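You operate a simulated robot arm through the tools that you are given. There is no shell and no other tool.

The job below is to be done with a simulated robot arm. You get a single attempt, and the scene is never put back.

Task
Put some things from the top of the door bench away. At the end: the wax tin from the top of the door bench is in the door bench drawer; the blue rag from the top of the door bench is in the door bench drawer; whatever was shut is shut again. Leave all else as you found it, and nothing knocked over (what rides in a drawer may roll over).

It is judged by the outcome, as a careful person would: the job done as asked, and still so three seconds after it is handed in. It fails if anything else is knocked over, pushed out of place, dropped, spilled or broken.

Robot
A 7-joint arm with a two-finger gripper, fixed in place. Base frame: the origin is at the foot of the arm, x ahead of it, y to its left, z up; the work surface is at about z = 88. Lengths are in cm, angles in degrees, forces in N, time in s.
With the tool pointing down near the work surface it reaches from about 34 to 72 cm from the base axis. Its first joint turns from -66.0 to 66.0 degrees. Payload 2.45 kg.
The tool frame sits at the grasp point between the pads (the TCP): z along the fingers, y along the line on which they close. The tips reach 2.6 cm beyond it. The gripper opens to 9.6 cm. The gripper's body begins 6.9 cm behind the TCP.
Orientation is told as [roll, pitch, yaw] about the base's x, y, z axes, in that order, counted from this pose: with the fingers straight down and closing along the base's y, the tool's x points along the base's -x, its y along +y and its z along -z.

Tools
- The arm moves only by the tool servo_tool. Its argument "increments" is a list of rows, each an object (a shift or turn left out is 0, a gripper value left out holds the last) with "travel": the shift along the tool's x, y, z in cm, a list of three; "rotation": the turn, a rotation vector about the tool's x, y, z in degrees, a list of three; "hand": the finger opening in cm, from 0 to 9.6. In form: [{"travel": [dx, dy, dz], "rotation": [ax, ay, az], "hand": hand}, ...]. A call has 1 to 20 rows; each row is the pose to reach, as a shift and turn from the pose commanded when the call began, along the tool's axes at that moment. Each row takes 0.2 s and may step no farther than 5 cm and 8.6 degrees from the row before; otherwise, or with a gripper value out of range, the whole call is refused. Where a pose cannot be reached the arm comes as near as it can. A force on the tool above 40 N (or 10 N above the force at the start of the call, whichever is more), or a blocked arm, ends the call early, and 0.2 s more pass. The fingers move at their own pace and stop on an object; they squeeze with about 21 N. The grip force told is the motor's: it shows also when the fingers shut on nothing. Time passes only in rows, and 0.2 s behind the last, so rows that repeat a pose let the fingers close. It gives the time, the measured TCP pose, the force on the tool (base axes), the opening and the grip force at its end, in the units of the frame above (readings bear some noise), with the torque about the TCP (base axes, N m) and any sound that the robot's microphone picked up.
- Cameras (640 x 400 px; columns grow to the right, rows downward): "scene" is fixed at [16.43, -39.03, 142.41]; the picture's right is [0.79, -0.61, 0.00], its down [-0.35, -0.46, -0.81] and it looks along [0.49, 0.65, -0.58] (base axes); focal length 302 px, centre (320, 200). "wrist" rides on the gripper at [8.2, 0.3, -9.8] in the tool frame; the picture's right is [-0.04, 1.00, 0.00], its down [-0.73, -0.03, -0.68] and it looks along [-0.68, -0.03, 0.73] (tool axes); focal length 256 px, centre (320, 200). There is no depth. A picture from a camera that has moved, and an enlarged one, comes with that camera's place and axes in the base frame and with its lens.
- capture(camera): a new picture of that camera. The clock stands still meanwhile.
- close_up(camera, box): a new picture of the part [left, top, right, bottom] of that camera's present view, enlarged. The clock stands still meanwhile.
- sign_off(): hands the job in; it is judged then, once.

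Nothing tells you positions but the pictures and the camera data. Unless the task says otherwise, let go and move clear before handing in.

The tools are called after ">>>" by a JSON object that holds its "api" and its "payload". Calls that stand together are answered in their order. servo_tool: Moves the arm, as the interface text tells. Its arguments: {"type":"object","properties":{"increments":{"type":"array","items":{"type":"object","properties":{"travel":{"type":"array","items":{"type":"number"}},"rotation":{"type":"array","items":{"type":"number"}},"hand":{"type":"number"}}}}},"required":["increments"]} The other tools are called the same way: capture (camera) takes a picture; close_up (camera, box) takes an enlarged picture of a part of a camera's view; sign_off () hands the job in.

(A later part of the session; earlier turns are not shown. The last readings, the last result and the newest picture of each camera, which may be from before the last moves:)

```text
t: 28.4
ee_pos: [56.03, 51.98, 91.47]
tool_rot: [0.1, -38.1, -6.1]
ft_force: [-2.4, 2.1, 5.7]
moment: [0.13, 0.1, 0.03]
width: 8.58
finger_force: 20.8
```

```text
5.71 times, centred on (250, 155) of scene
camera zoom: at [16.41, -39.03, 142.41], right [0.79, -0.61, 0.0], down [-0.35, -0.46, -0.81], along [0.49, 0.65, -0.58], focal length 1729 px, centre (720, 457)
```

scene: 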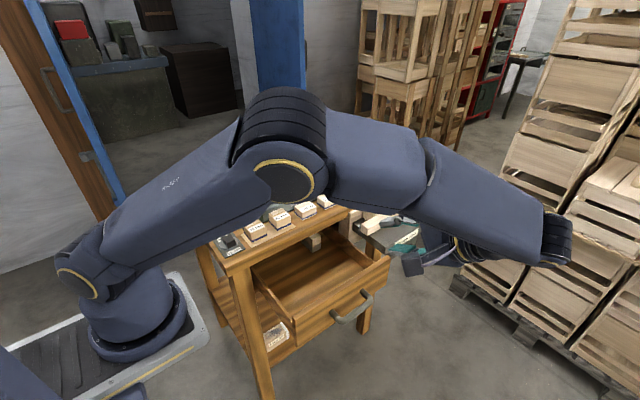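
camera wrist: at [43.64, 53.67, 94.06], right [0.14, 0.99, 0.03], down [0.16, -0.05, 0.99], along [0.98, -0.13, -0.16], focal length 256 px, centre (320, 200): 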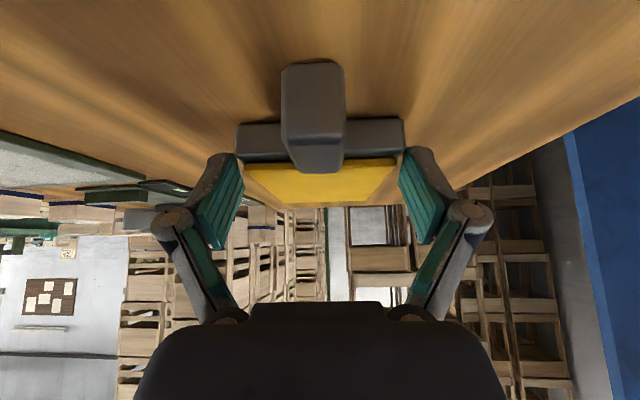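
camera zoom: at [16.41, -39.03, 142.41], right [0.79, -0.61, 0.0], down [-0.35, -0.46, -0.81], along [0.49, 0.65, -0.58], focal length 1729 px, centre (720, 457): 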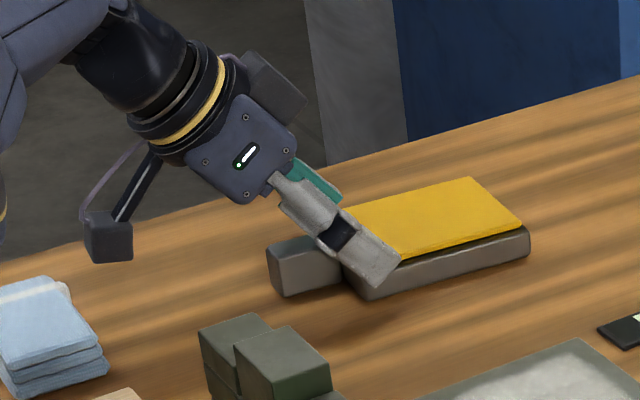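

The tin is gripped at 8.6 cm width. I'll lift it slightly to test the hold.

>>> {"api": "servo_tool", "payload": {"increments": [{"travel": [-0.6, 0, -0.8]}, {"travel": [-1.0, 0, -1.9]}, {"travel": [-1.4, 0, -3.1]}, {"travel": [-1.4, 0, -3.1]}]}}

>>> {"api": "capture", "payload": {"camera": "wrist"}}

>>> {"api": "close_up", "payload": {"camera": "scene", "box": [200, 120, 300, 190]}}

```text
t: 29.4
ee_pos: [55.2, 51.93, 94.73]
tool_rot: [0.1, -38.0, -5.9]
ft_force: [-0.5, -0.8, -3.2]
moment: [0.03, 0.13, -0.01]
width: 8.6
finger_force: 21.0
```

```text
taken
camera wrist: at [42.81, 53.69, 97.3], right [0.14, 0.99, 0.03], down [0.16, -0.05, 0.99], along [0.98, -0.13, -0.16], focal length 256 px, centre (320, 200)
```

wrist: 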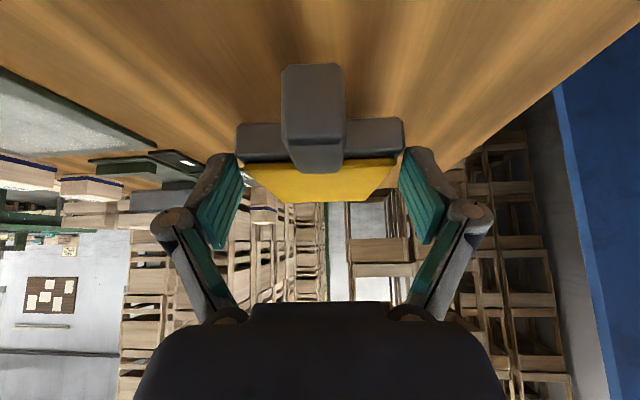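

```text
5.71 times, centred on (250, 155) of scene
camera zoom: at [16.43, -39.02, 142.41], right [0.79, -0.61, 0.0], down [-0.35, -0.46, -0.81], along [0.49, 0.65, -0.58], focal length 1729 px, centre (720, 457)
```

zoom: 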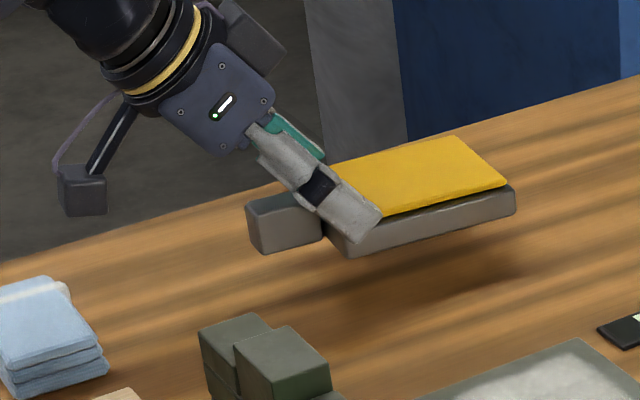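

The tin lifts level and holds well. A 38° tilt would be awkward inside the drawer, so I'll set it down on the bare bench nearer, with its centre at about (51.5, 46), and re-grip it with a vertical tool.

>>> {"api": "servo_tool", "payload": {"increments": [{"travel": [1.1, -1.3, -1.2], "rotation": [-0.7, 0, -0.95]}, {"travel": [2.2, -2.6, -2.4], "rotation": [-1.5, 0, -1.9]}, {"travel": [3.3, -3.9, -3.6], "rotation": [-2.2, 0, -2.8]}, {"travel": [4.4, -5.3, -4.6], "rotation": [-3, 0, -3.8]}, {"travel": [5.5, -6.55, -5.57], "rotation": [-3.7, 0, -4.73]}, {"travel": [5.5, -6.55, -5.57], "rotation": [-3.7, 0, -4.73]}]}}

>>> {"api": "capture", "payload": {"camera": "wrist"}}

>>> {"api": "close_up", "payload": {"camera": "scene", "box": [170, 120, 310, 220]}}

```text
t: 30.8
ee_pos: [46.8, 46.41, 95.93]
tool_rot: [0.1, -38.0, 0.1]
ft_force: [-0.2, -0.3, -2.7]
moment: [0.0, 0.12, 0.01]
width: 8.58
finger_force: 21.3
```

```text
taken
camera wrist: at [34.34, 46.83, 98.5], right [0.03, 1.0, 0.03], down [0.16, -0.03, 0.99], along [0.99, -0.03, -0.16], focal length 256 px, centre (320, 200)
```

wrist: 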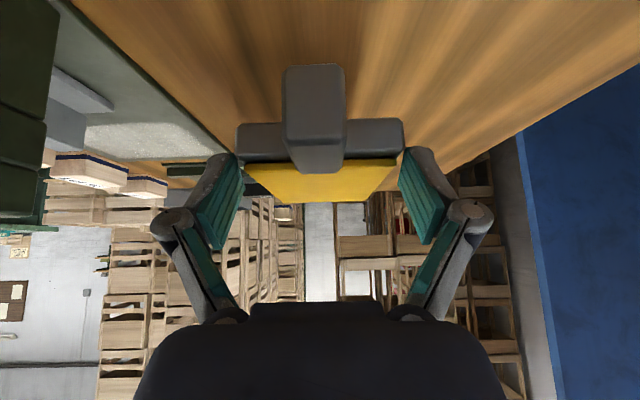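

```text
4.00 times, centred on (240, 170) of scene
camera zoom: at [16.43, -39.03, 142.41], right [0.79, -0.61, 0.0], down [-0.35, -0.46, -0.81], along [0.49, 0.65, -0.58], focal length 1210 px, centre (640, 320)
```

zoom: 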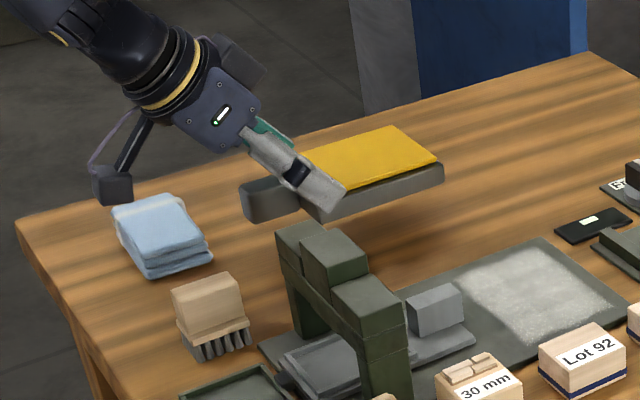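

Everything is clear below. I'll lower it straight down onto the bench.

>>> {"api": "servo_tool", "payload": {"increments": [{"travel": [0.9, 0, 1.15]}, {"travel": [1.7, 0, 2.2]}, {"travel": [2.3, 0, 2.95]}, {"travel": [2.55, 0, 3.28]}, {"travel": [2.72, 0, 3.49]}, {"travel": [2.72, 0, 3.49]}]}}

>>> {"api": "close_up", "payload": {"camera": "scene", "box": [170, 120, 310, 220]}}

```text
t: 32.2
ee_pos: [46.8, 46.47, 91.41]
tool_rot: [0.3, -38.1, -0.2]
ft_force: [0.0, -0.3, 7.1]
moment: [-0.23, 0.49, -0.06]
width: 8.6
finger_force: 21.4
```

```text
4.00 times, centred on (240, 170) of scene
camera zoom: at [16.42, -39.04, 142.4], right [0.79, -0.61, 0.0], down [-0.35, -0.46, -0.81], along [0.49, 0.65, -0.58], focal length 1210 px, centre (640, 320)
```

zoom: 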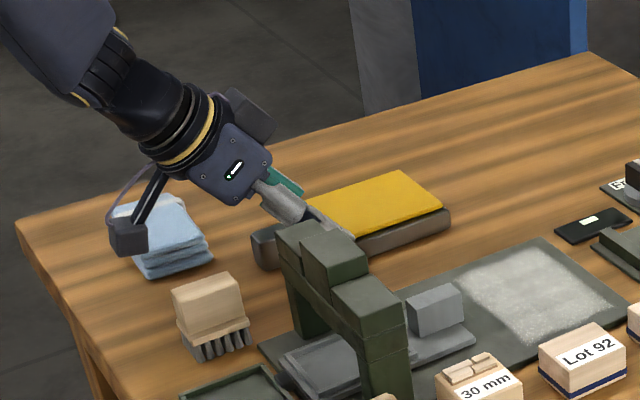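

The tin is down. I'll release and rise straight up.

>>> {"api": "servo_tool", "payload": {"increments": [{"hand": 9.6}, {"hand": 9.6}, {"hand": 9.6}, {"travel": [-0.6, 0, -0.8]}, {"travel": [-2, 0, -2.6]}, {"travel": [-4.5, 0, -5.8]}, {"travel": [-6.8, 0, -8.7]}, {"travel": [-8, 0, -10.2]}]}}

>>> {"api": "servo_tool", "payload": {"increments": [{"rotation": [0, 7.6, 0]}, {"rotation": [0, 15.2, 0]}, {"rotation": [0, 22.8, 0]}, {"rotation": [0, 30.4, 0]}, {"rotation": [0, 38, 0]}, {"rotation": [0, 38, 0]}]}}

>>> {"api": "capture", "payload": {"camera": "wrist"}}

>>> {"api": "close_up", "payload": {"camera": "scene", "box": [170, 120, 310, 220]}}

```text
t: 34.0
ee_pos: [46.77, 46.15, 104.35]
tool_rot: [0.0, -37.9, -0.2]
ft_force: [0.4, 0.1, 0.5]
moment: [0.02, 0.03, -0.03]
width: 9.61
finger_force: 0.1
```

```text
t: 35.4
ee_pos: [46.74, 46.25, 104.28]
tool_rot: [0.0, 0.1, -0.1]
ft_force: [0.4, -0.2, -0.5]
moment: [-0.03, -0.01, -0.04]
width: 9.6
finger_force: 0.0
```

```text
taken
camera wrist: at [38.7, 46.69, 114.03], right [0.04, 1.0, 0.0], down [0.73, -0.03, 0.68], along [0.68, -0.03, -0.74], focal length 256 px, centre (320, 200)
```

wrist: 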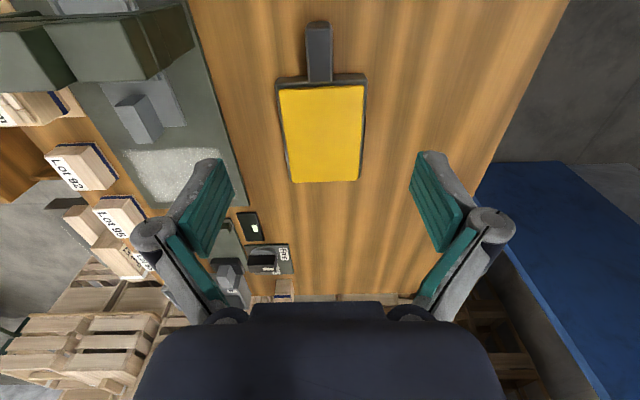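

```text
4.00 times, centred on (240, 170) of scene
camera zoom: at [16.43, -39.03, 142.41], right [0.79, -0.61, 0.0], down [-0.35, -0.46, -0.81], along [0.49, 0.65, -0.58], focal length 1210 px, centre (640, 320)
```

zoom: 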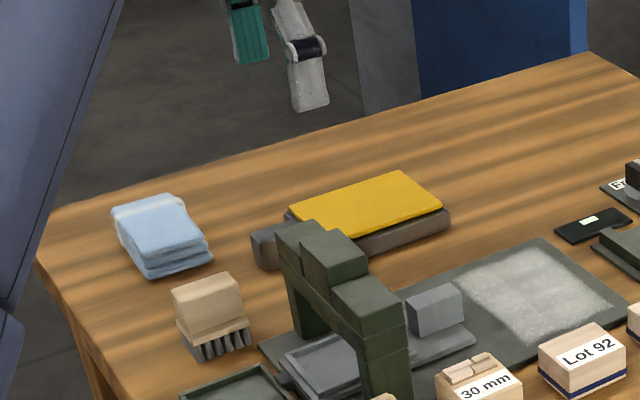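

The tin now sits squarely near (52, 46.5). I'll come down vertically over its centre.

>>> {"api": "servo_tool", "payload": {"increments": [{"travel": [-2.4, 0.1, 1]}, {"travel": [-4.7, 0.2, 3]}, {"travel": [-4.7, 0.2, 6.5]}, {"travel": [-4.7, 0.2, 9]}, {"travel": [-4.7, 0.2, 9]}]}}

>>> {"api": "capture", "payload": {"camera": "wrist"}}

```text
t: 36.6
ee_pos: [51.58, 46.5, 95.2]
tool_rot: [0.2, 0.0, 0.1]
ft_force: [0.2, 0.0, 0.8]
moment: [-0.01, -0.01, -0.03]
width: 9.58
finger_force: 0.1
out of reach, approached as far as the arm can: row 2
```

```text
taken
camera wrist: at [43.51, 46.94, 104.97], right [0.04, 1.0, 0.0], down [0.73, -0.03, 0.68], along [0.68, -0.03, -0.73], focal length 256 px, centre (320, 200)
```

wrist: 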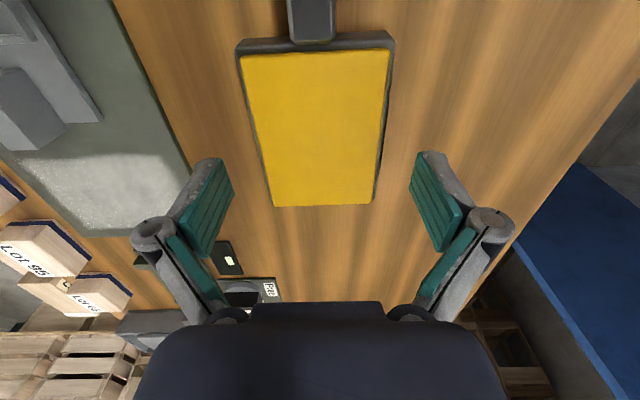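

>>> {"api": "servo_tool", "payload": {"increments": [{"travel": [0, 0, 1.5]}, {"travel": [0, 0, 3]}, {"travel": [0, 0, 4.2]}, {"travel": [0, 0, 4.2]}, {"travel": [0, 0, 4.2], "hand": 8.4}, {"travel": [0, 0, 4.2], "hand": 7.6}, {"travel": [0, 0, 4.2], "hand": 6.5}, {"travel": [0, 0, 4.2], "hand": 6.5}, {"travel": [0, 0, 4.2], "hand": 6.5}]}}

>>> {"api": "capture", "payload": {"camera": "wrist"}}

>>> {"api": "close_up", "payload": {"camera": "scene", "box": [170, 120, 310, 220]}}

```text
t: 38.6
ee_pos: [51.54, 46.67, 91.27]
tool_rot: [0.1, 0.1, 0.0]
ft_force: [1.7, -1.3, 2.5]
moment: [-0.11, -0.03, 0.07]
width: 8.6
finger_force: 21.0
```

```text
taken
camera wrist: at [43.47, 47.04, 100.85], right [0.04, 1.0, 0.0], down [0.73, -0.03, 0.68], along [0.68, -0.03, -0.73], focal length 256 px, centre (320, 200)
```

wrist: 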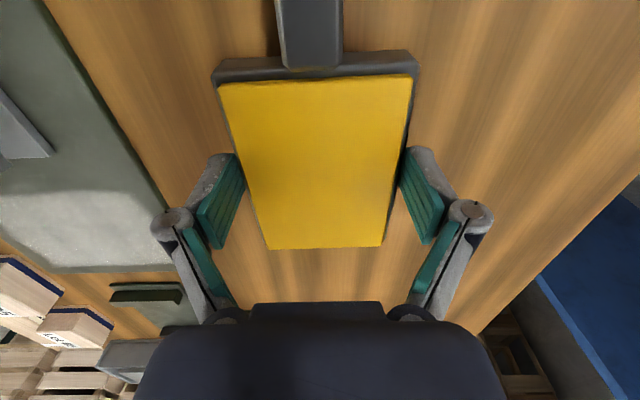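

```text
4.00 times, centred on (240, 170) of scene
camera zoom: at [16.43, -39.04, 142.4], right [0.79, -0.61, 0.0], down [-0.35, -0.46, -0.81], along [0.49, 0.65, -0.58], focal length 1210 px, centre (640, 320)
```

zoom: 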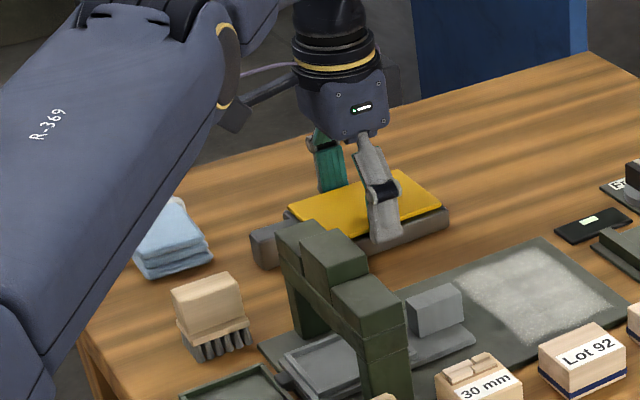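

The tin is re-gripped around its middle. I'll lift it clear of everything and carry it to above the open drawer.

>>> {"api": "servo_tool", "payload": {"increments": [{"travel": [0.3, -0.3, -2.5]}, {"travel": [1.3, -2.2, -6.5]}, {"travel": [2.2, -4.7, -10.3]}, {"travel": [3.2, -7.7, -14]}, {"travel": [3.4, -11.7, -16.5]}, {"travel": [3.4, -16.3, -18.3]}, {"travel": [3, -21.2, -18.7]}, {"travel": [2, -26, -18.7]}, {"travel": [0.6, -30.7, -18.7]}, {"travel": [-1, -35.4, -18.7]}, {"travel": [-2.6, -39.5, -18.7]}, {"travel": [-4.2, -42, -18.7]}, {"travel": [-4.2, -42, -18.7]}]}}

>>> {"api": "capture", "payload": {"camera": "wrist"}}

>>> {"api": "capture", "payload": {"camera": "scene"}}

```text
t: 41.4
ee_pos: [55.83, 4.59, 109.89]
tool_rot: [0.1, -0.1, 0.0]
ft_force: [0.2, 0.3, -2.9]
moment: [0.0, 0.0, -0.03]
width: 8.58
finger_force: 20.7
```

```text
taken
camera wrist: at [47.67, 5.05, 119.61], right [0.04, 1.0, 0.0], down [0.73, -0.03, 0.68], along [0.68, -0.03, -0.73], focal length 256 px, centre (320, 200)
```

wrist: 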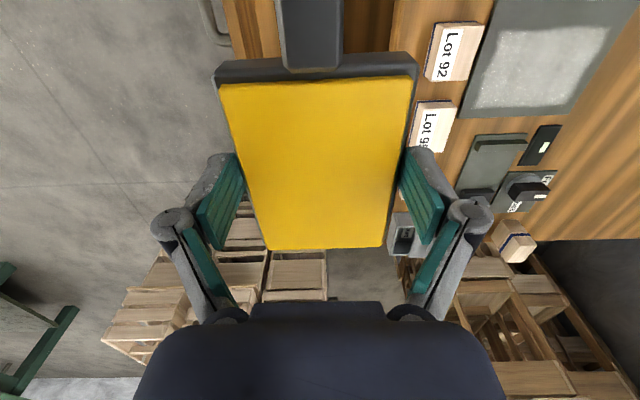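

```text
taken
```

scene: 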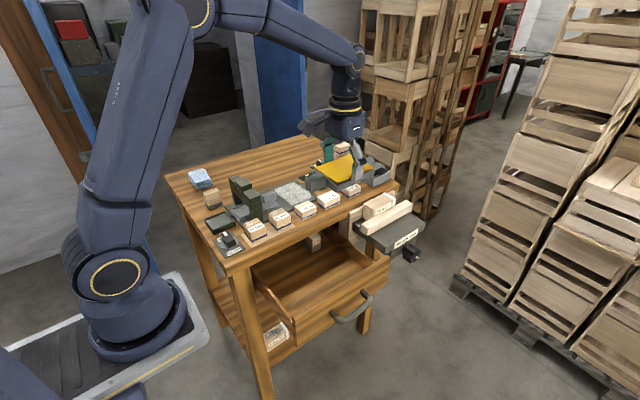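

The tin is over the drawer. Before lowering it I need to check the clearance to the vice on the right.

>>> {"api": "close_up", "payload": {"camera": "scene", "box": [300, 170, 440, 280]}}

>>> {"api": "close_up", "payload": {"camera": "scene", "box": [230, 200, 400, 340]}}

```text
3.64 times, centred on (370, 225) of scene
camera zoom: at [16.43, -39.03, 142.41], right [0.79, -0.61, 0.0], down [-0.35, -0.46, -0.81], along [0.49, 0.65, -0.58], focal length 1100 px, centre (138, 109)
```

zoom: 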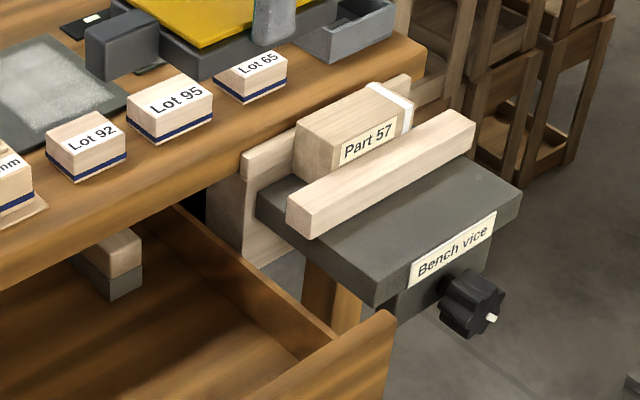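

```text
2.86 times, centred on (315, 270) of scene
camera zoom: at [16.43, -39.03, 142.41], right [0.79, -0.61, 0.0], down [-0.35, -0.46, -0.81], along [0.49, 0.65, -0.58], focal length 864 px, centre (334, 0)
```

zoom: 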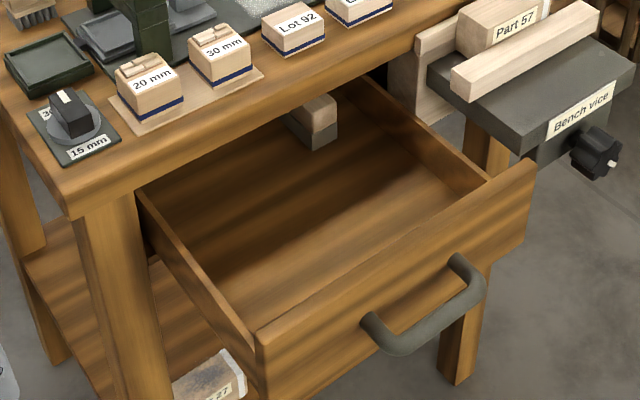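

>>> {"api": "close_up", "payload": {"camera": "scene", "box": [330, 215, 400, 285]}}

>>> {"api": "close_up", "payload": {"camera": "scene", "box": [245, 240, 315, 350]}}

```text
5.71 times, centred on (365, 250) of scene
camera zoom: at [16.43, -39.03, 142.41], right [0.79, -0.61, 0.0], down [-0.35, -0.46, -0.81], along [0.49, 0.65, -0.58], focal length 1729 px, centre (63, -86)
```

zoom: 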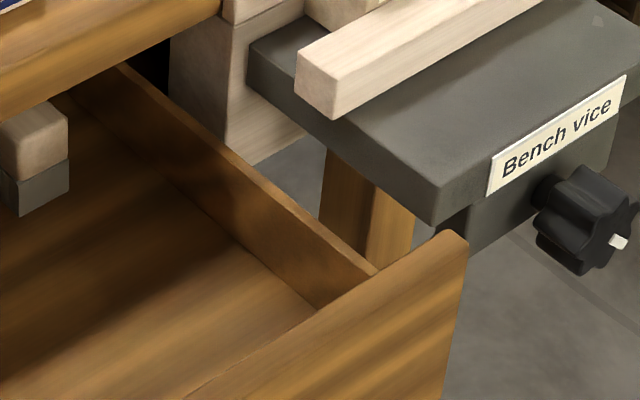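

```text
3.64 times, centred on (280, 295) of scene
camera zoom: at [16.43, -39.03, 142.41], right [0.79, -0.61, 0.0], down [-0.35, -0.46, -0.81], along [0.49, 0.65, -0.58], focal length 1100 px, centre (466, -146)
```

zoom: 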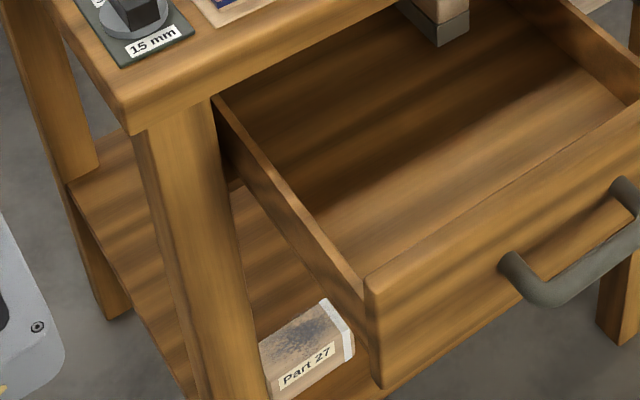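

The vice lies entirely to the right of x≈66. The drawer's inside spans about x 36–62.7 with its floor near z 75.3. I'll shift slightly left and inward, then lower the tin most of the way.

>>> {"api": "servo_tool", "payload": {"increments": [{"travel": [1.2, 1, 3]}, {"travel": [1.2, 1, 7]}, {"travel": [1.2, 1, 11]}, {"travel": [1.2, 1, 15]}, {"travel": [1.2, 1, 19]}, {"travel": [1.2, 1, 22]}, {"travel": [1.2, 1, 24]}, {"travel": [1.2, 1, 24]}]}}

>>> {"api": "capture", "payload": {"camera": "wrist"}}

>>> {"api": "close_up", "payload": {"camera": "scene", "box": [230, 180, 400, 310]}}

```text
t: 43.2
ee_pos: [54.51, 5.56, 85.68]
tool_rot: [0.2, 0.0, 0.0]
ft_force: [0.0, 0.5, -3.5]
moment: [0.05, 0.01, -0.01]
width: 8.59
finger_force: 20.5
```

```text
taken
camera wrist: at [46.33, 5.89, 95.51], right [0.04, 1.0, 0.0], down [0.73, -0.03, 0.68], along [0.68, -0.03, -0.73], focal length 256 px, centre (320, 200)
```

wrist: 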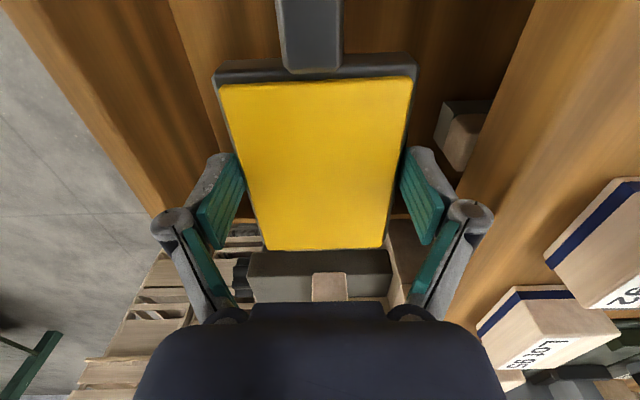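

```text
3.08 times, centred on (315, 245) of scene
camera zoom: at [16.43, -39.03, 142.41], right [0.79, -0.61, 0.0], down [-0.35, -0.46, -0.81], along [0.49, 0.65, -0.58], focal length 931 px, centre (335, 62)
```

zoom: 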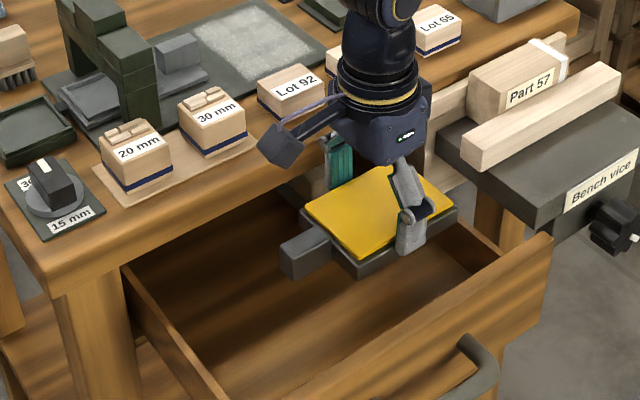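

All clear. I'll lower the last part gently until the tin rests on the drawer floor.

>>> {"api": "servo_tool", "payload": {"increments": [{"travel": [0, 0, 2]}, {"travel": [0, 0, 4]}, {"travel": [0, 0, 5.5]}, {"travel": [0, 0, 6.2]}, {"travel": [0, 0, 6.6]}, {"travel": [0, 0, 6.9]}]}}

```text
t: 44.6
ee_pos: [54.55, 5.7, 78.7]
tool_rot: [0.1, 0.0, 0.0]
ft_force: [-0.4, 0.6, -3.3]
moment: [-0.01, 0.02, 0.01]
width: 8.61
finger_force: 20.5
```

>>> {"api": "servo_tool", "payload": {"increments": [{"travel": [0, 0, 0.3]}, {"travel": [0, 0, 0.6]}]}}

```text
t: 45.2
ee_pos: [54.39, 5.61, 78.11]
tool_rot: [0.2, 0.0, 0.0]
ft_force: [0.0, 0.5, -2.6]
moment: [-0.01, -0.02, 0.01]
width: 8.57
finger_force: 21.0
```

>>> {"api": "servo_tool", "payload": {"increments": [{"travel": [0, 0, 0.3]}, {"travel": [0, 0, 0.6]}]}}

>>> {"api": "close_up", "payload": {"camera": "scene", "box": [270, 200, 380, 290]}}

```text
t: 45.8
ee_pos: [54.59, 5.63, 77.71]
tool_rot: [0.1, 0.0, -0.1]
ft_force: [0.3, 0.5, -2.7]
moment: [0.03, -0.05, -0.01]
width: 8.57
finger_force: 20.6
```

```text
4.44 times, centred on (325, 245) of scene
camera zoom: at [16.43, -39.03, 142.41], right [0.79, -0.61, 0.0], down [-0.35, -0.46, -0.81], along [0.49, 0.65, -0.58], focal length 1344 px, centre (298, 0)
```

zoom: 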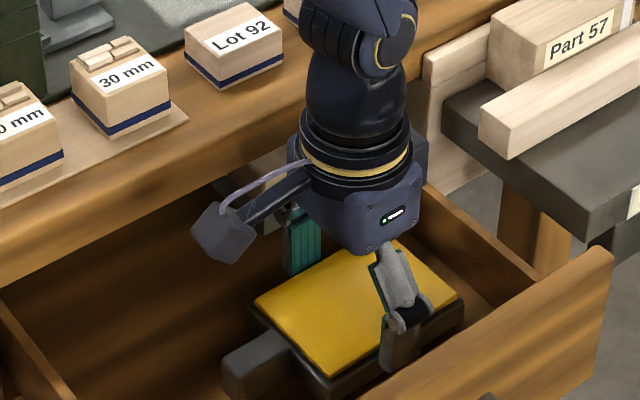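

>>> {"api": "servo_tool", "payload": {"increments": [{"travel": [0, 0, 0.3]}, {"travel": [0, 0, 0.6]}, {"travel": [0, 0, 0.8]}]}}

```text
t: 46.6
ee_pos: [54.58, 5.54, 76.79]
tool_rot: [0.1, -0.1, 0.1]
ft_force: [-2.8, -2.2, 14.8]
moment: [-0.11, 0.04, 0.3]
width: 8.62
finger_force: 21.2
```

The tin is resting on the drawer floor. I'll release and rise straight up.

>>> {"api": "servo_tool", "payload": {"increments": [{"travel": [0, 0, -0.2], "hand": 9.4}, {"travel": [0, 0, -0.2], "hand": 9.6}, {"travel": [0, 0, -0.2], "hand": 9.6}, {"travel": [0, 0, -1]}, {"travel": [0, 0, -3]}, {"travel": [0, 0, -6]}, {"travel": [0, 0, -10]}, {"travel": [0, 0, -15]}, {"travel": [0, 0, -20]}, {"travel": [0, 0, -25]}, {"travel": [0, 0, -30]}, {"travel": [0, 0, -34]}, {"travel": [0, 0, -34]}]}}

>>> {"api": "capture", "payload": {"camera": "wrist"}}

>>> {"api": "close_up", "payload": {"camera": "scene", "box": [230, 180, 400, 310]}}

```text
t: 49.4
ee_pos: [54.46, 5.64, 110.98]
tool_rot: [0.1, 0.0, 0.0]
ft_force: [-1.1, -0.2, -0.5]
moment: [0.0, -0.02, -0.02]
width: 9.6
finger_force: 0.0
```

```text
taken
camera wrist: at [46.27, 5.99, 120.68], right [0.04, 1.0, 0.0], down [0.73, -0.03, 0.68], along [0.68, -0.03, -0.73], focal length 256 px, centre (320, 200)
```

wrist: 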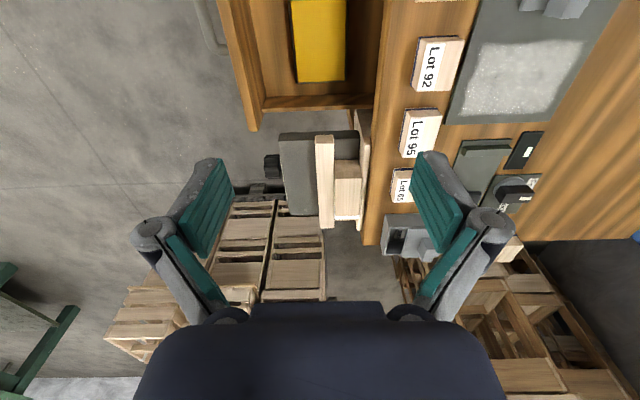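

```text
3.08 times, centred on (315, 245) of scene
camera zoom: at [16.43, -39.03, 142.41], right [0.79, -0.61, 0.0], down [-0.35, -0.46, -0.81], along [0.49, 0.65, -0.58], focal length 931 px, centre (335, 62)
```

zoom: 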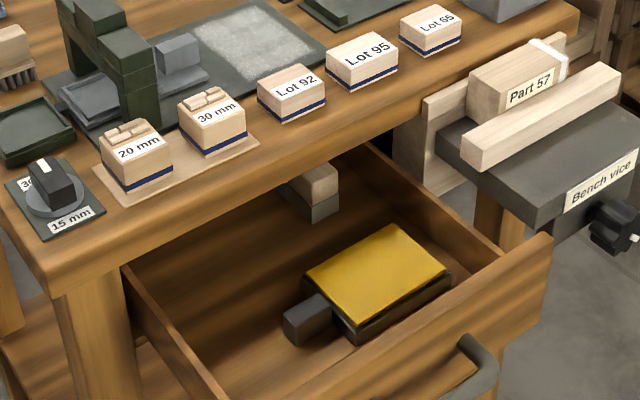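

The wax tin now lies in the drawer. Next is the rag: I'll travel over the bench while turning the gripper 90° so it closes across the rag's narrow side.

>>> {"api": "servo_tool", "payload": {"increments": [{"travel": [1.4, 3.5, 0], "rotation": [0, 0, -7.5]}, {"travel": [2.9, 7, 0], "rotation": [0, 0, -15]}, {"travel": [4.3, 10.5, 0], "rotation": [0, 0, -22.5]}, {"travel": [5.8, 14, 0], "rotation": [0, 0, -30]}, {"travel": [7.2, 17.5, 0], "rotation": [0, 0, -37.5]}, {"travel": [8.7, 21, 0.5], "rotation": [0, 0, -45]}, {"travel": [10.1, 24.5, 1], "rotation": [0, 0, -52.5]}, {"travel": [11.6, 28, 2], "rotation": [0, 0, -60]}, {"travel": [13, 31.5, 3], "rotation": [0, 0, -67.5]}, {"travel": [14.5, 35, 4], "rotation": [0, 0, -75]}, {"travel": [15.9, 38.5, 5], "rotation": [0, 0, -82.5]}, {"travel": [17.4, 42, 6], "rotation": [0, 0, -90]}, {"travel": [17.4, 42, 6], "rotation": [0, 0, -90]}]}}

>>> {"api": "capture", "payload": {"camera": "wrist"}}

>>> {"api": "capture", "payload": {"camera": "scene"}}

```text
t: 52.2
ee_pos: [37.26, 47.63, 104.87]
tool_rot: [-0.1, 0.0, 90.1]
ft_force: [-1.2, -1.1, -0.3]
moment: [0.02, 0.02, 0.02]
width: 9.59
finger_force: 0.1
```

```text
taken
camera wrist: at [37.01, 39.51, 114.62], right [-1.0, 0.04, 0.0], down [0.03, 0.73, 0.68], along [0.03, 0.68, -0.73], focal length 256 px, centre (320, 200)
```

wrist: 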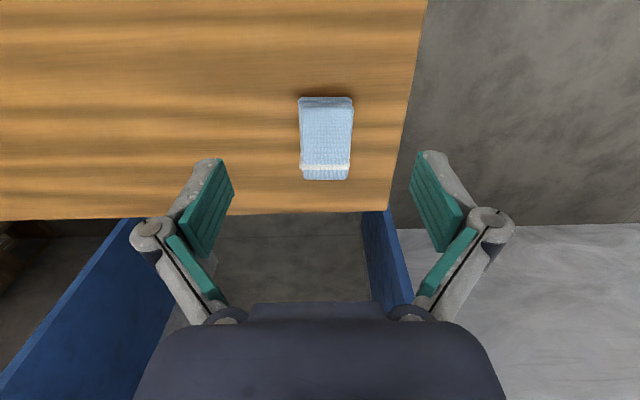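

```text
taken
```

scene: 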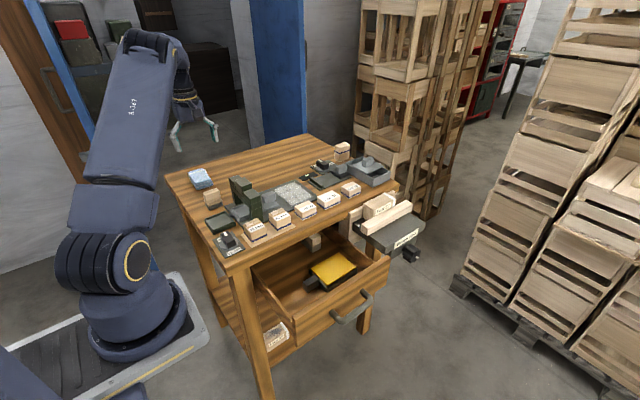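

The rag is centred near (37, 54.4), and the gripper closes across its 5.4 cm width. I'll move over it and lower.

>>> {"api": "servo_tool", "payload": {"increments": [{"travel": [-3.4, 0.1, 3]}, {"travel": [-6.8, 0.2, 6]}, {"travel": [-6.8, 0.2, 9]}, {"travel": [-6.8, 0.2, 11.5]}, {"travel": [-6.8, 0.2, 12.8]}, {"travel": [-6.8, 0.2, 13.8]}, {"travel": [-6.8, 0.2, 13.8]}]}}

>>> {"api": "capture", "payload": {"camera": "wrist"}}

>>> {"api": "close_up", "payload": {"camera": "scene", "box": [160, 120, 260, 220]}}

```text
t: 53.8
ee_pos: [36.78, 54.21, 91.07]
tool_rot: [0.0, -0.1, 90.0]
ft_force: [0.5, 0.5, 0.9]
moment: [0.03, -0.01, 0.01]
width: 9.61
finger_force: 0.1
```

```text
taken
camera wrist: at [36.54, 46.2, 100.84], right [-1.0, 0.04, 0.0], down [0.03, 0.73, 0.68], along [0.03, 0.68, -0.73], focal length 256 px, centre (320, 200)
```

wrist: 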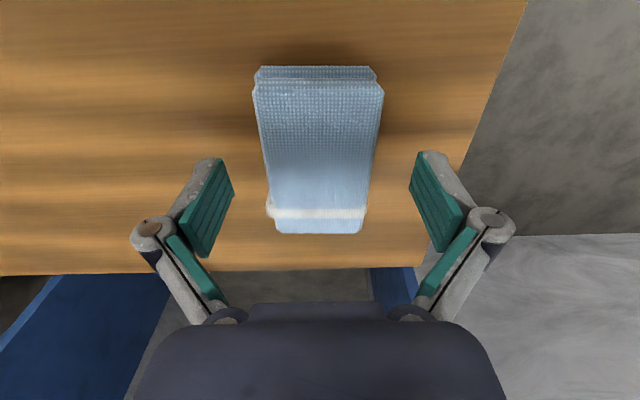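

```text
4.00 times, centred on (210, 170) of scene
camera zoom: at [16.43, -39.03, 142.41], right [0.79, -0.61, 0.0], down [-0.35, -0.46, -0.81], along [0.49, 0.65, -0.58], focal length 1210 px, centre (760, 320)
```

zoom: 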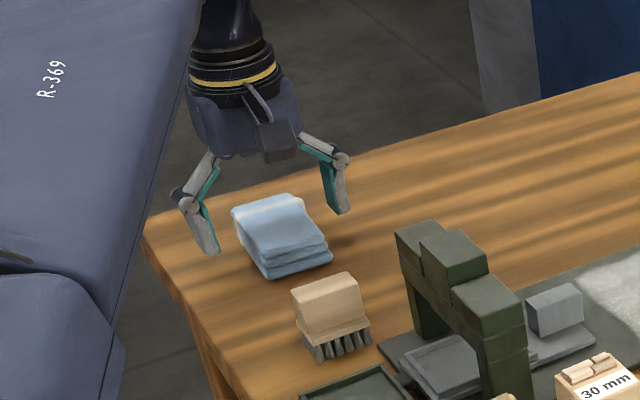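

The rag is centred between the fingers, so I'll close on it and lift a little.

>>> {"api": "servo_tool", "payload": {"increments": [{"hand": 7.5}, {"hand": 6}, {"hand": 4.5}, {"hand": 3}, {"hand": 3}, {"hand": 3}, {"hand": 3}, {"travel": [0, 0, -1]}, {"travel": [0, 0, -3]}, {"travel": [0, 0, -3]}]}}

>>> {"api": "capture", "payload": {"camera": "wrist"}}

>>> {"api": "close_up", "payload": {"camera": "scene", "box": [160, 120, 260, 220]}}

```text
t: 56.0
ee_pos: [36.86, 54.32, 94.01]
tool_rot: [0.0, -0.2, 90.0]
ft_force: [-0.1, 0.6, -0.8]
moment: [-0.04, 0.01, 0.01]
width: 5.56
finger_force: 21.2
```

```text
taken
camera wrist: at [36.58, 46.24, 103.78], right [-1.0, 0.04, 0.0], down [0.03, 0.73, 0.68], along [0.03, 0.68, -0.73], focal length 256 px, centre (320, 200)
```

wrist: 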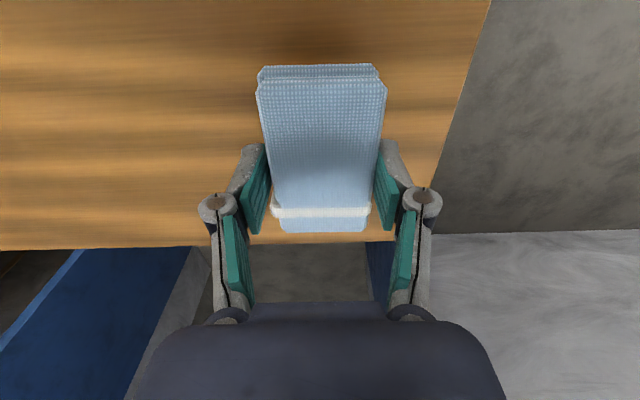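

```text
4.00 times, centred on (210, 170) of scene
camera zoom: at [16.43, -39.03, 142.41], right [0.79, -0.61, 0.0], down [-0.35, -0.46, -0.81], along [0.49, 0.65, -0.58], focal length 1210 px, centre (760, 320)
```

zoom: 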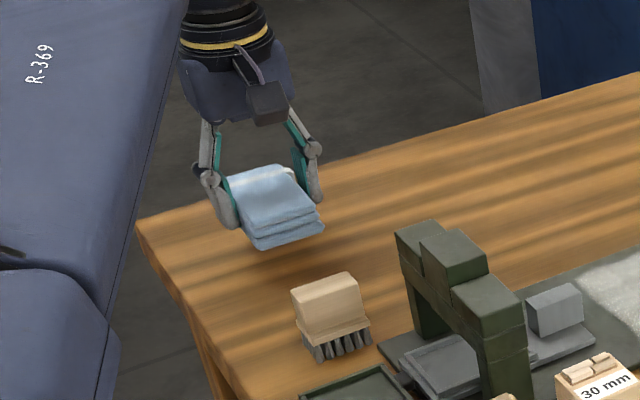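

The rag is held securely. I'll carry it high over the bench to above the drawer and lay it on the tin, where there is clear space.

>>> {"api": "servo_tool", "payload": {"increments": [{"travel": [1.5, 0, -3]}, {"travel": [4.2, -0.5, -6.5]}, {"travel": [7.5, -1, -10]}, {"travel": [11, -2, -13]}, {"travel": [14.5, -3.5, -15.5]}, {"travel": [18.5, -5, -16.5]}, {"travel": [22.5, -7, -16.5]}, {"travel": [26.5, -9, -16.5]}, {"travel": [30.5, -11, -16.5]}, {"travel": [34.5, -13, -16.5]}, {"travel": [38.5, -15, -16.5]}, {"travel": [42.5, -17, -16.5]}, {"travel": [46.5, -18, -16.5]}, {"travel": [48.7, -18.2, -16.5]}, {"travel": [48.7, -18.2, -16.5]}]}}

>>> {"api": "capture", "payload": {"camera": "wrist"}}

>>> {"api": "capture", "payload": {"camera": "scene"}}

```text
t: 59.2
ee_pos: [55.08, 5.6, 110.54]
tool_rot: [0.0, -0.1, 90.1]
ft_force: [-0.5, 0.6, -0.7]
moment: [0.04, 0.01, -0.02]
width: 5.51
finger_force: 21.1
```

```text
taken
camera wrist: at [54.76, -2.48, 120.21], right [-1.0, 0.04, 0.0], down [0.03, 0.73, 0.68], along [0.03, 0.68, -0.73], focal length 256 px, centre (320, 200)
```

wrist: 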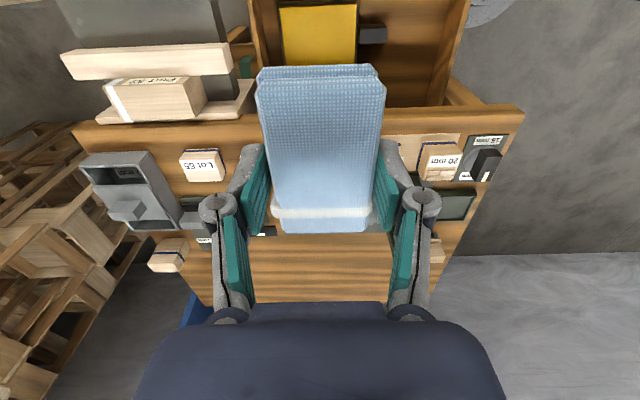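

```text
taken
```

scene: 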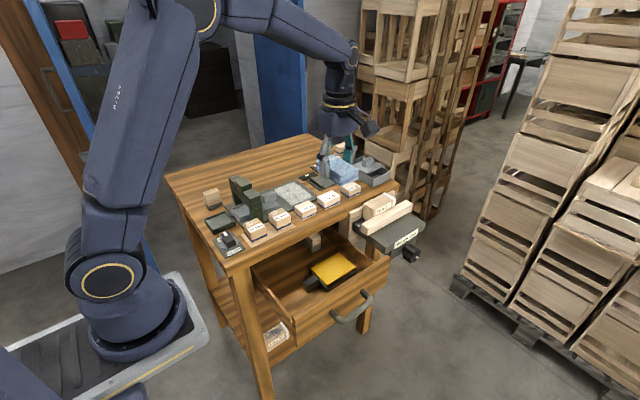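

Alignment over the tin looks right. I'll lower the rag toward the tin's top.

>>> {"api": "servo_tool", "payload": {"increments": [{"travel": [0, 0, 4]}, {"travel": [0, 0, 8]}, {"travel": [0, 0, 12]}, {"travel": [0, 0, 16]}, {"travel": [0, 0, 20]}, {"travel": [0, 0, 24]}, {"travel": [0, 0, 27]}, {"travel": [0, 0, 28.5]}, {"travel": [0, 0, 28.5]}]}}

>>> {"api": "capture", "payload": {"camera": "wrist"}}

>>> {"api": "close_up", "payload": {"camera": "scene", "box": [270, 180, 400, 290]}}

```text
t: 61.2
ee_pos: [54.97, 5.77, 82.17]
tool_rot: [0.1, 0.0, 90.0]
ft_force: [0.3, 1.8, -0.7]
moment: [0.01, 0.0, -0.02]
width: 5.54
finger_force: 21.1
```

```text
taken
camera wrist: at [54.71, -2.37, 91.93], right [-1.0, 0.04, 0.0], down [0.03, 0.73, 0.68], along [0.03, 0.68, -0.73], focal length 256 px, centre (320, 200)
```

wrist: 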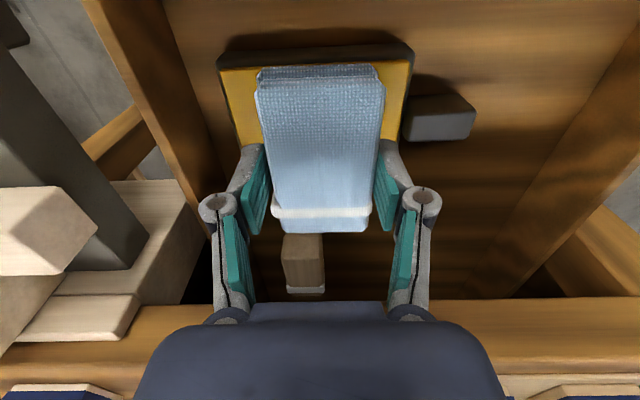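

```text
3.64 times, centred on (335, 235) of scene
camera zoom: at [16.43, -39.03, 142.41], right [0.79, -0.61, 0.0], down [-0.35, -0.46, -0.81], along [0.49, 0.65, -0.58], focal length 1100 px, centre (266, 73)
```

zoom: 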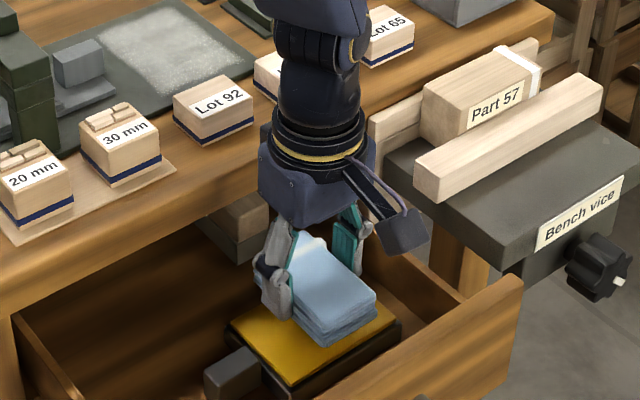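

The rag is right over the tin. I'll lower it the last bit in small steps.

>>> {"api": "servo_tool", "payload": {"increments": [{"travel": [0, 0, 0.8]}, {"travel": [0, 0, 1.5]}, {"travel": [0, 0, 2.0]}, {"travel": [0, 0, 2.3]}]}}

```text
t: 62.2
ee_pos: [55.01, 5.77, 79.76]
tool_rot: [0.0, -0.2, 90.0]
ft_force: [-1.9, -1.8, 6.1]
moment: [0.07, 0.03, -0.02]
width: 5.54
finger_force: 20.9
```

The rag touches the tin. I'll release and rise straight up.

>>> {"api": "servo_tool", "payload": {"increments": [{"hand": 6.2}, {"hand": 7}, {"hand": 7.4}, {"hand": 7.4}, {"travel": [0, 0, -1]}, {"travel": [0, 0, -3]}, {"travel": [0, 0, -6]}, {"travel": [0, 0, -10]}, {"travel": [0, 0, -15]}, {"travel": [0, 0, -20]}, {"travel": [0, 0, -25]}, {"travel": [0, 0, -29]}, {"travel": [0, 0, -29]}]}}

>>> {"api": "capture", "payload": {"camera": "wrist"}}

>>> {"api": "close_up", "payload": {"camera": "scene", "box": [230, 180, 400, 310]}}

```text
t: 65.0
ee_pos: [55.09, 5.73, 108.74]
tool_rot: [0.0, -0.1, 89.9]
ft_force: [-0.4, -0.6, -0.5]
moment: [0.0, 0.02, 0.04]
width: 7.4
finger_force: 0.1
```

```text
taken
camera wrist: at [54.79, -2.38, 118.48], right [-1.0, 0.04, 0.0], down [0.03, 0.73, 0.68], along [0.03, 0.68, -0.73], focal length 256 px, centre (320, 200)
```

wrist: 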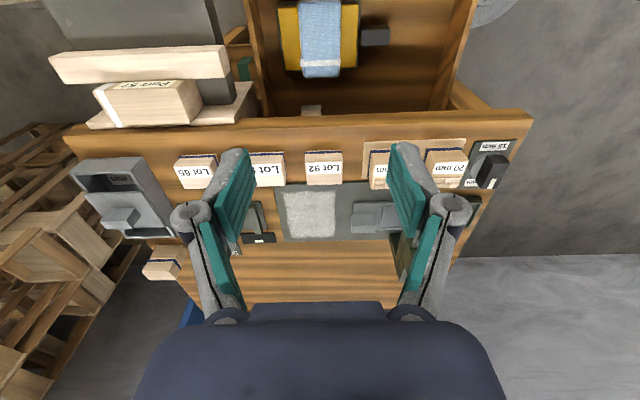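

```text
3.08 times, centred on (315, 245) of scene
camera zoom: at [16.43, -39.03, 142.41], right [0.79, -0.61, 0.0], down [-0.35, -0.46, -0.81], along [0.49, 0.65, -0.58], focal length 931 px, centre (335, 62)
```

zoom: 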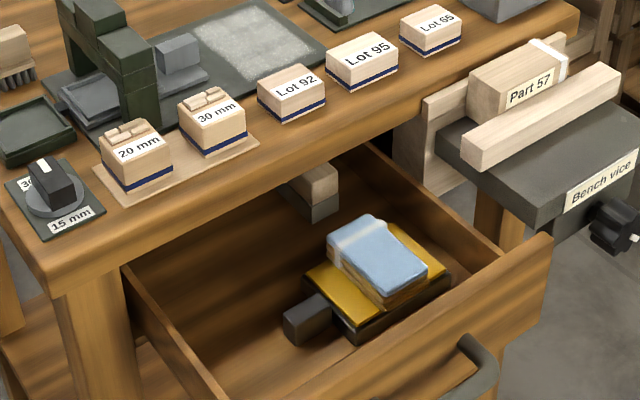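

Both items lie in the drawer. Now I'll turn the gripper back and move in front of the drawer to close it by its handle.

>>> {"api": "servo_tool", "payload": {"increments": [{"travel": [2, 0.4, 0], "rotation": [0, 0, 7.5]}, {"travel": [4, 0.8, 0], "rotation": [0, 0, 15]}, {"travel": [6.5, 1.2, 0], "rotation": [0, 0, 22.5]}, {"travel": [9, 1.6, 0], "rotation": [0, 0, 30]}, {"travel": [11.5, 2, 0], "rotation": [0, 0, 37.5]}, {"travel": [14, 2.4, 0], "rotation": [0, 0, 45]}, {"travel": [16.5, 2.8, 0], "rotation": [0, 0, 52.5]}, {"travel": [19, 3.2, 0], "rotation": [0, 0, 60]}, {"travel": [21.5, 3.6, 0], "rotation": [0, 0, 67.5]}, {"travel": [24, 4, 0], "rotation": [0, 0, 75]}, {"travel": [26, 4.4, 0], "rotation": [0, 0, 82.5]}, {"travel": [28, 4.6, 0], "rotation": [0, 0, 90]}, {"travel": [28, 4.6, 0], "rotation": [0, 0, 90], "hand": 4}]}}

```text
t: 67.8
ee_pos: [50.59, -22.41, 108.74]
tool_rot: [0.2, 0.0, -0.1]
ft_force: [0.3, 0.5, -0.4]
moment: [-0.06, 0.01, -0.02]
width: 4.03
finger_force: 0.0
```

>>> {"api": "servo_tool", "payload": {"increments": [{"travel": [0, -0.3, 0], "rotation": [-8, 0, 0]}, {"travel": [0, -0.6, 1], "rotation": [-16, 0, 0]}, {"travel": [0, -0.9, 3], "rotation": [-24, 0, 0]}, {"travel": [0, -1.2, 6], "rotation": [-32, 0, 0]}, {"travel": [0, -1.5, 9], "rotation": [-40, 0, 0]}, {"travel": [0, -1.8, 12], "rotation": [-48, 0, 0]}, {"travel": [0, -2, 15], "rotation": [-55, 0, 0]}, {"travel": [0, -2, 18], "rotation": [-55, 0, 0]}, {"travel": [0, -2, 20], "rotation": [-55, 0, 0]}, {"travel": [0, -2, 20], "rotation": [-55, 0, 0]}]}}

>>> {"api": "capture", "payload": {"camera": "wrist"}}

>>> {"api": "capture", "payload": {"camera": "scene"}}

```text
t: 70.0
ee_pos: [50.46, -24.42, 88.66]
tool_rot: [55.2, -0.1, 0.0]
ft_force: [-0.2, -0.5, -0.6]
moment: [-0.01, 0.0, -0.01]
width: 3.99
finger_force: 0.0
```

```text
taken
camera wrist: at [42.48, -32.17, 94.44], right [0.04, 0.57, 0.82], down [0.73, -0.57, 0.36], along [0.68, 0.59, -0.44], focal length 256 px, centre (320, 200)
```

wrist: 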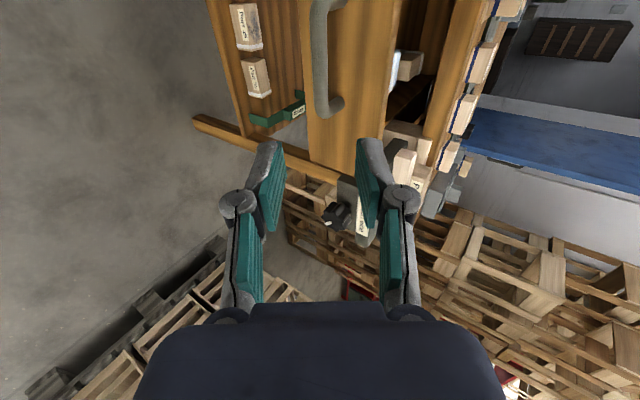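

```text
taken
```

scene: 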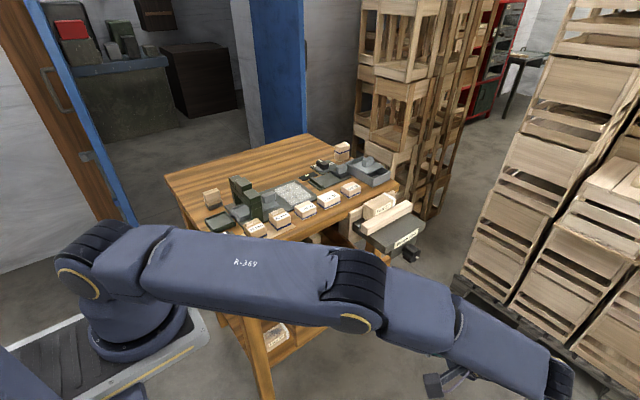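

The handle lines up with the tool axis. I'll advance along it and check before gripping.

>>> {"api": "servo_tool", "payload": {"increments": [{"travel": [0, 0, 4]}, {"travel": [0, 0, 8]}, {"travel": [0, 0, 11]}, {"travel": [0, 0, 13]}, {"travel": [0, 0, 13]}]}}

>>> {"api": "close_up", "payload": {"camera": "wrist", "box": [160, 0, 480, 200]}}

```text
t: 71.2
ee_pos: [50.48, -13.48, 81.12]
tool_rot: [55.2, -0.1, 0.0]
ft_force: [-0.3, 0.8, 0.3]
moment: [0.02, -0.01, 0.01]
width: 4.01
finger_force: 0.1
```

```text
2.00 times, centred on (320, 100) of wrist
camera zoom: at [42.4, -21.32, 87.01], right [0.04, 0.57, 0.82], down [0.73, -0.57, 0.36], along [0.68, 0.59, -0.44], focal length 512 px, centre (320, 400)
```

zoom: 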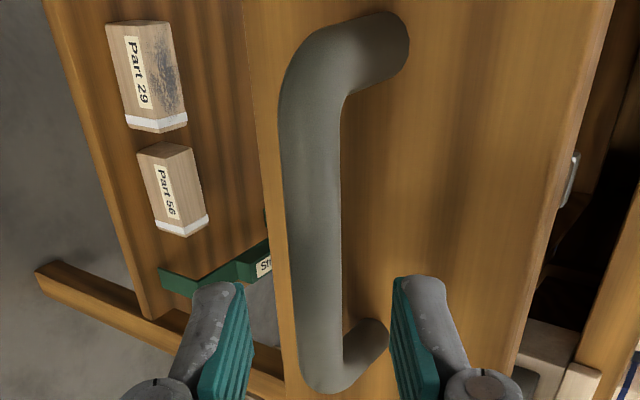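

>>> {"api": "servo_tool", "payload": {"increments": [{"travel": [0, 0, 2]}, {"travel": [0, 0, 3.3]}, {"travel": [0, 0, 4.2]}, {"travel": [0, 0, 4.2], "hand": 0.5}, {"travel": [0, 0, 4.2], "hand": 0.5}, {"travel": [0, 0, 4.2], "hand": 0.5}, {"travel": [0, 0, 4.2], "hand": 0.5}]}}

```text
t: 72.8
ee_pos: [50.59, -10.2, 78.68]
tool_rot: [55.0, 0.0, 0.0]
ft_force: [4.1, -0.4, -19.4]
moment: [-0.12, -0.34, -0.33]
width: 1.48
finger_force: 40.4
```

The handle is gripped. I'll push the drawer closed steadily and slowly.

>>> {"api": "servo_tool", "payload": {"increments": [{"travel": [0, 0.17, 0.5]}, {"travel": [0, 0.6, 1.15]}, {"travel": [0, 1.15, 1.9]}, {"travel": [0, 1.7, 2.7]}, {"travel": [0, 2.25, 3.5]}, {"travel": [0, 2.8, 4.3]}, {"travel": [0, 3.4, 5.1]}, {"travel": [0, 3.95, 5.9]}, {"travel": [0, 4.5, 6.7]}, {"travel": [0, 5.05, 7.5]}]}}

>>> {"api": "capture", "payload": {"camera": "wrist"}}

```text
t: 75.0
ee_pos: [50.6, -1.14, 78.7]
tool_rot: [55.2, -0.1, -0.1]
ft_force: [13.1, -1.2, 13.1]
moment: [0.13, -0.38, -0.62]
width: 1.5
finger_force: 41.3
```

```text
taken
camera wrist: at [42.42, -8.94, 84.54], right [0.04, 0.57, 0.82], down [0.73, -0.58, 0.36], along [0.68, 0.59, -0.44], focal length 256 px, centre (320, 200)
```

wrist: 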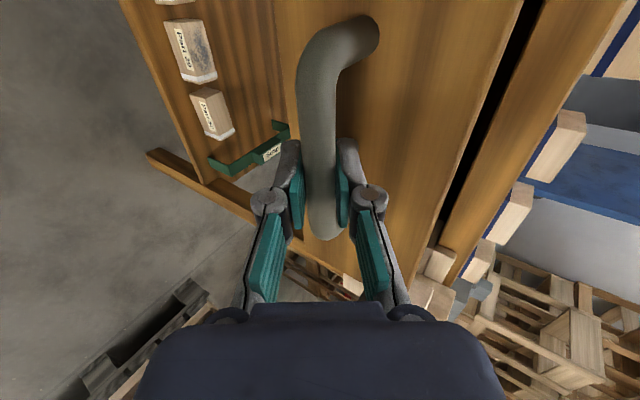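

>>> {"api": "servo_tool", "payload": {"increments": [{"travel": [0.1, 0.5, 0.5]}, {"travel": [0.1, 1.0, 1.2]}, {"travel": [0.1, 1.55, 2.0]}, {"travel": [0.1, 2.1, 2.8]}, {"travel": [0.1, 2.65, 3.6]}, {"travel": [0.1, 3.2, 4.4]}, {"travel": [0.1, 3.75, 5.2]}, {"travel": [0.1, 4.3, 6.0]}, {"travel": [0.1, 4.9, 6.8]}, {"travel": [0.1, 5.3, 7.4]}]}}

```text
t: 77.2
ee_pos: [50.55, 7.9, 78.76]
tool_rot: [55.1, -0.1, 0.0]
ft_force: [24.9, -0.7, 8.0]
moment: [0.06, 0.09, 0.14]
width: 1.46
finger_force: 40.8
```

>>> {"api": "servo_tool", "payload": {"increments": [{"travel": [-0.2, 0.2, 0.28]}, {"travel": [-0.25, 0.4, 0.57]}, {"travel": [-0.25, 0.55, 0.8]}, {"travel": [-0.25, 0.7, 1.0]}, {"travel": [-0.25, 0.7, 1.0]}]}}

>>> {"api": "capture", "payload": {"camera": "wrist"}}

```text
t: 78.4
ee_pos: [50.45, 9.16, 78.7]
tool_rot: [55.0, 0.2, 0.1]
ft_force: [-6.1, -21.8, 25.7]
moment: [0.07, 0.31, 0.49]
width: 1.47
finger_force: 40.6
```

```text
taken
camera wrist: at [42.44, 1.24, 84.56], right [0.04, 0.57, 0.82], down [0.74, -0.57, 0.36], along [0.68, 0.59, -0.44], focal length 256 px, centre (320, 200)
```

wrist: 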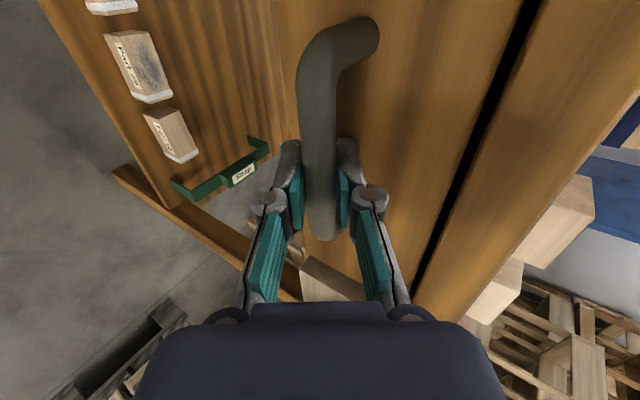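

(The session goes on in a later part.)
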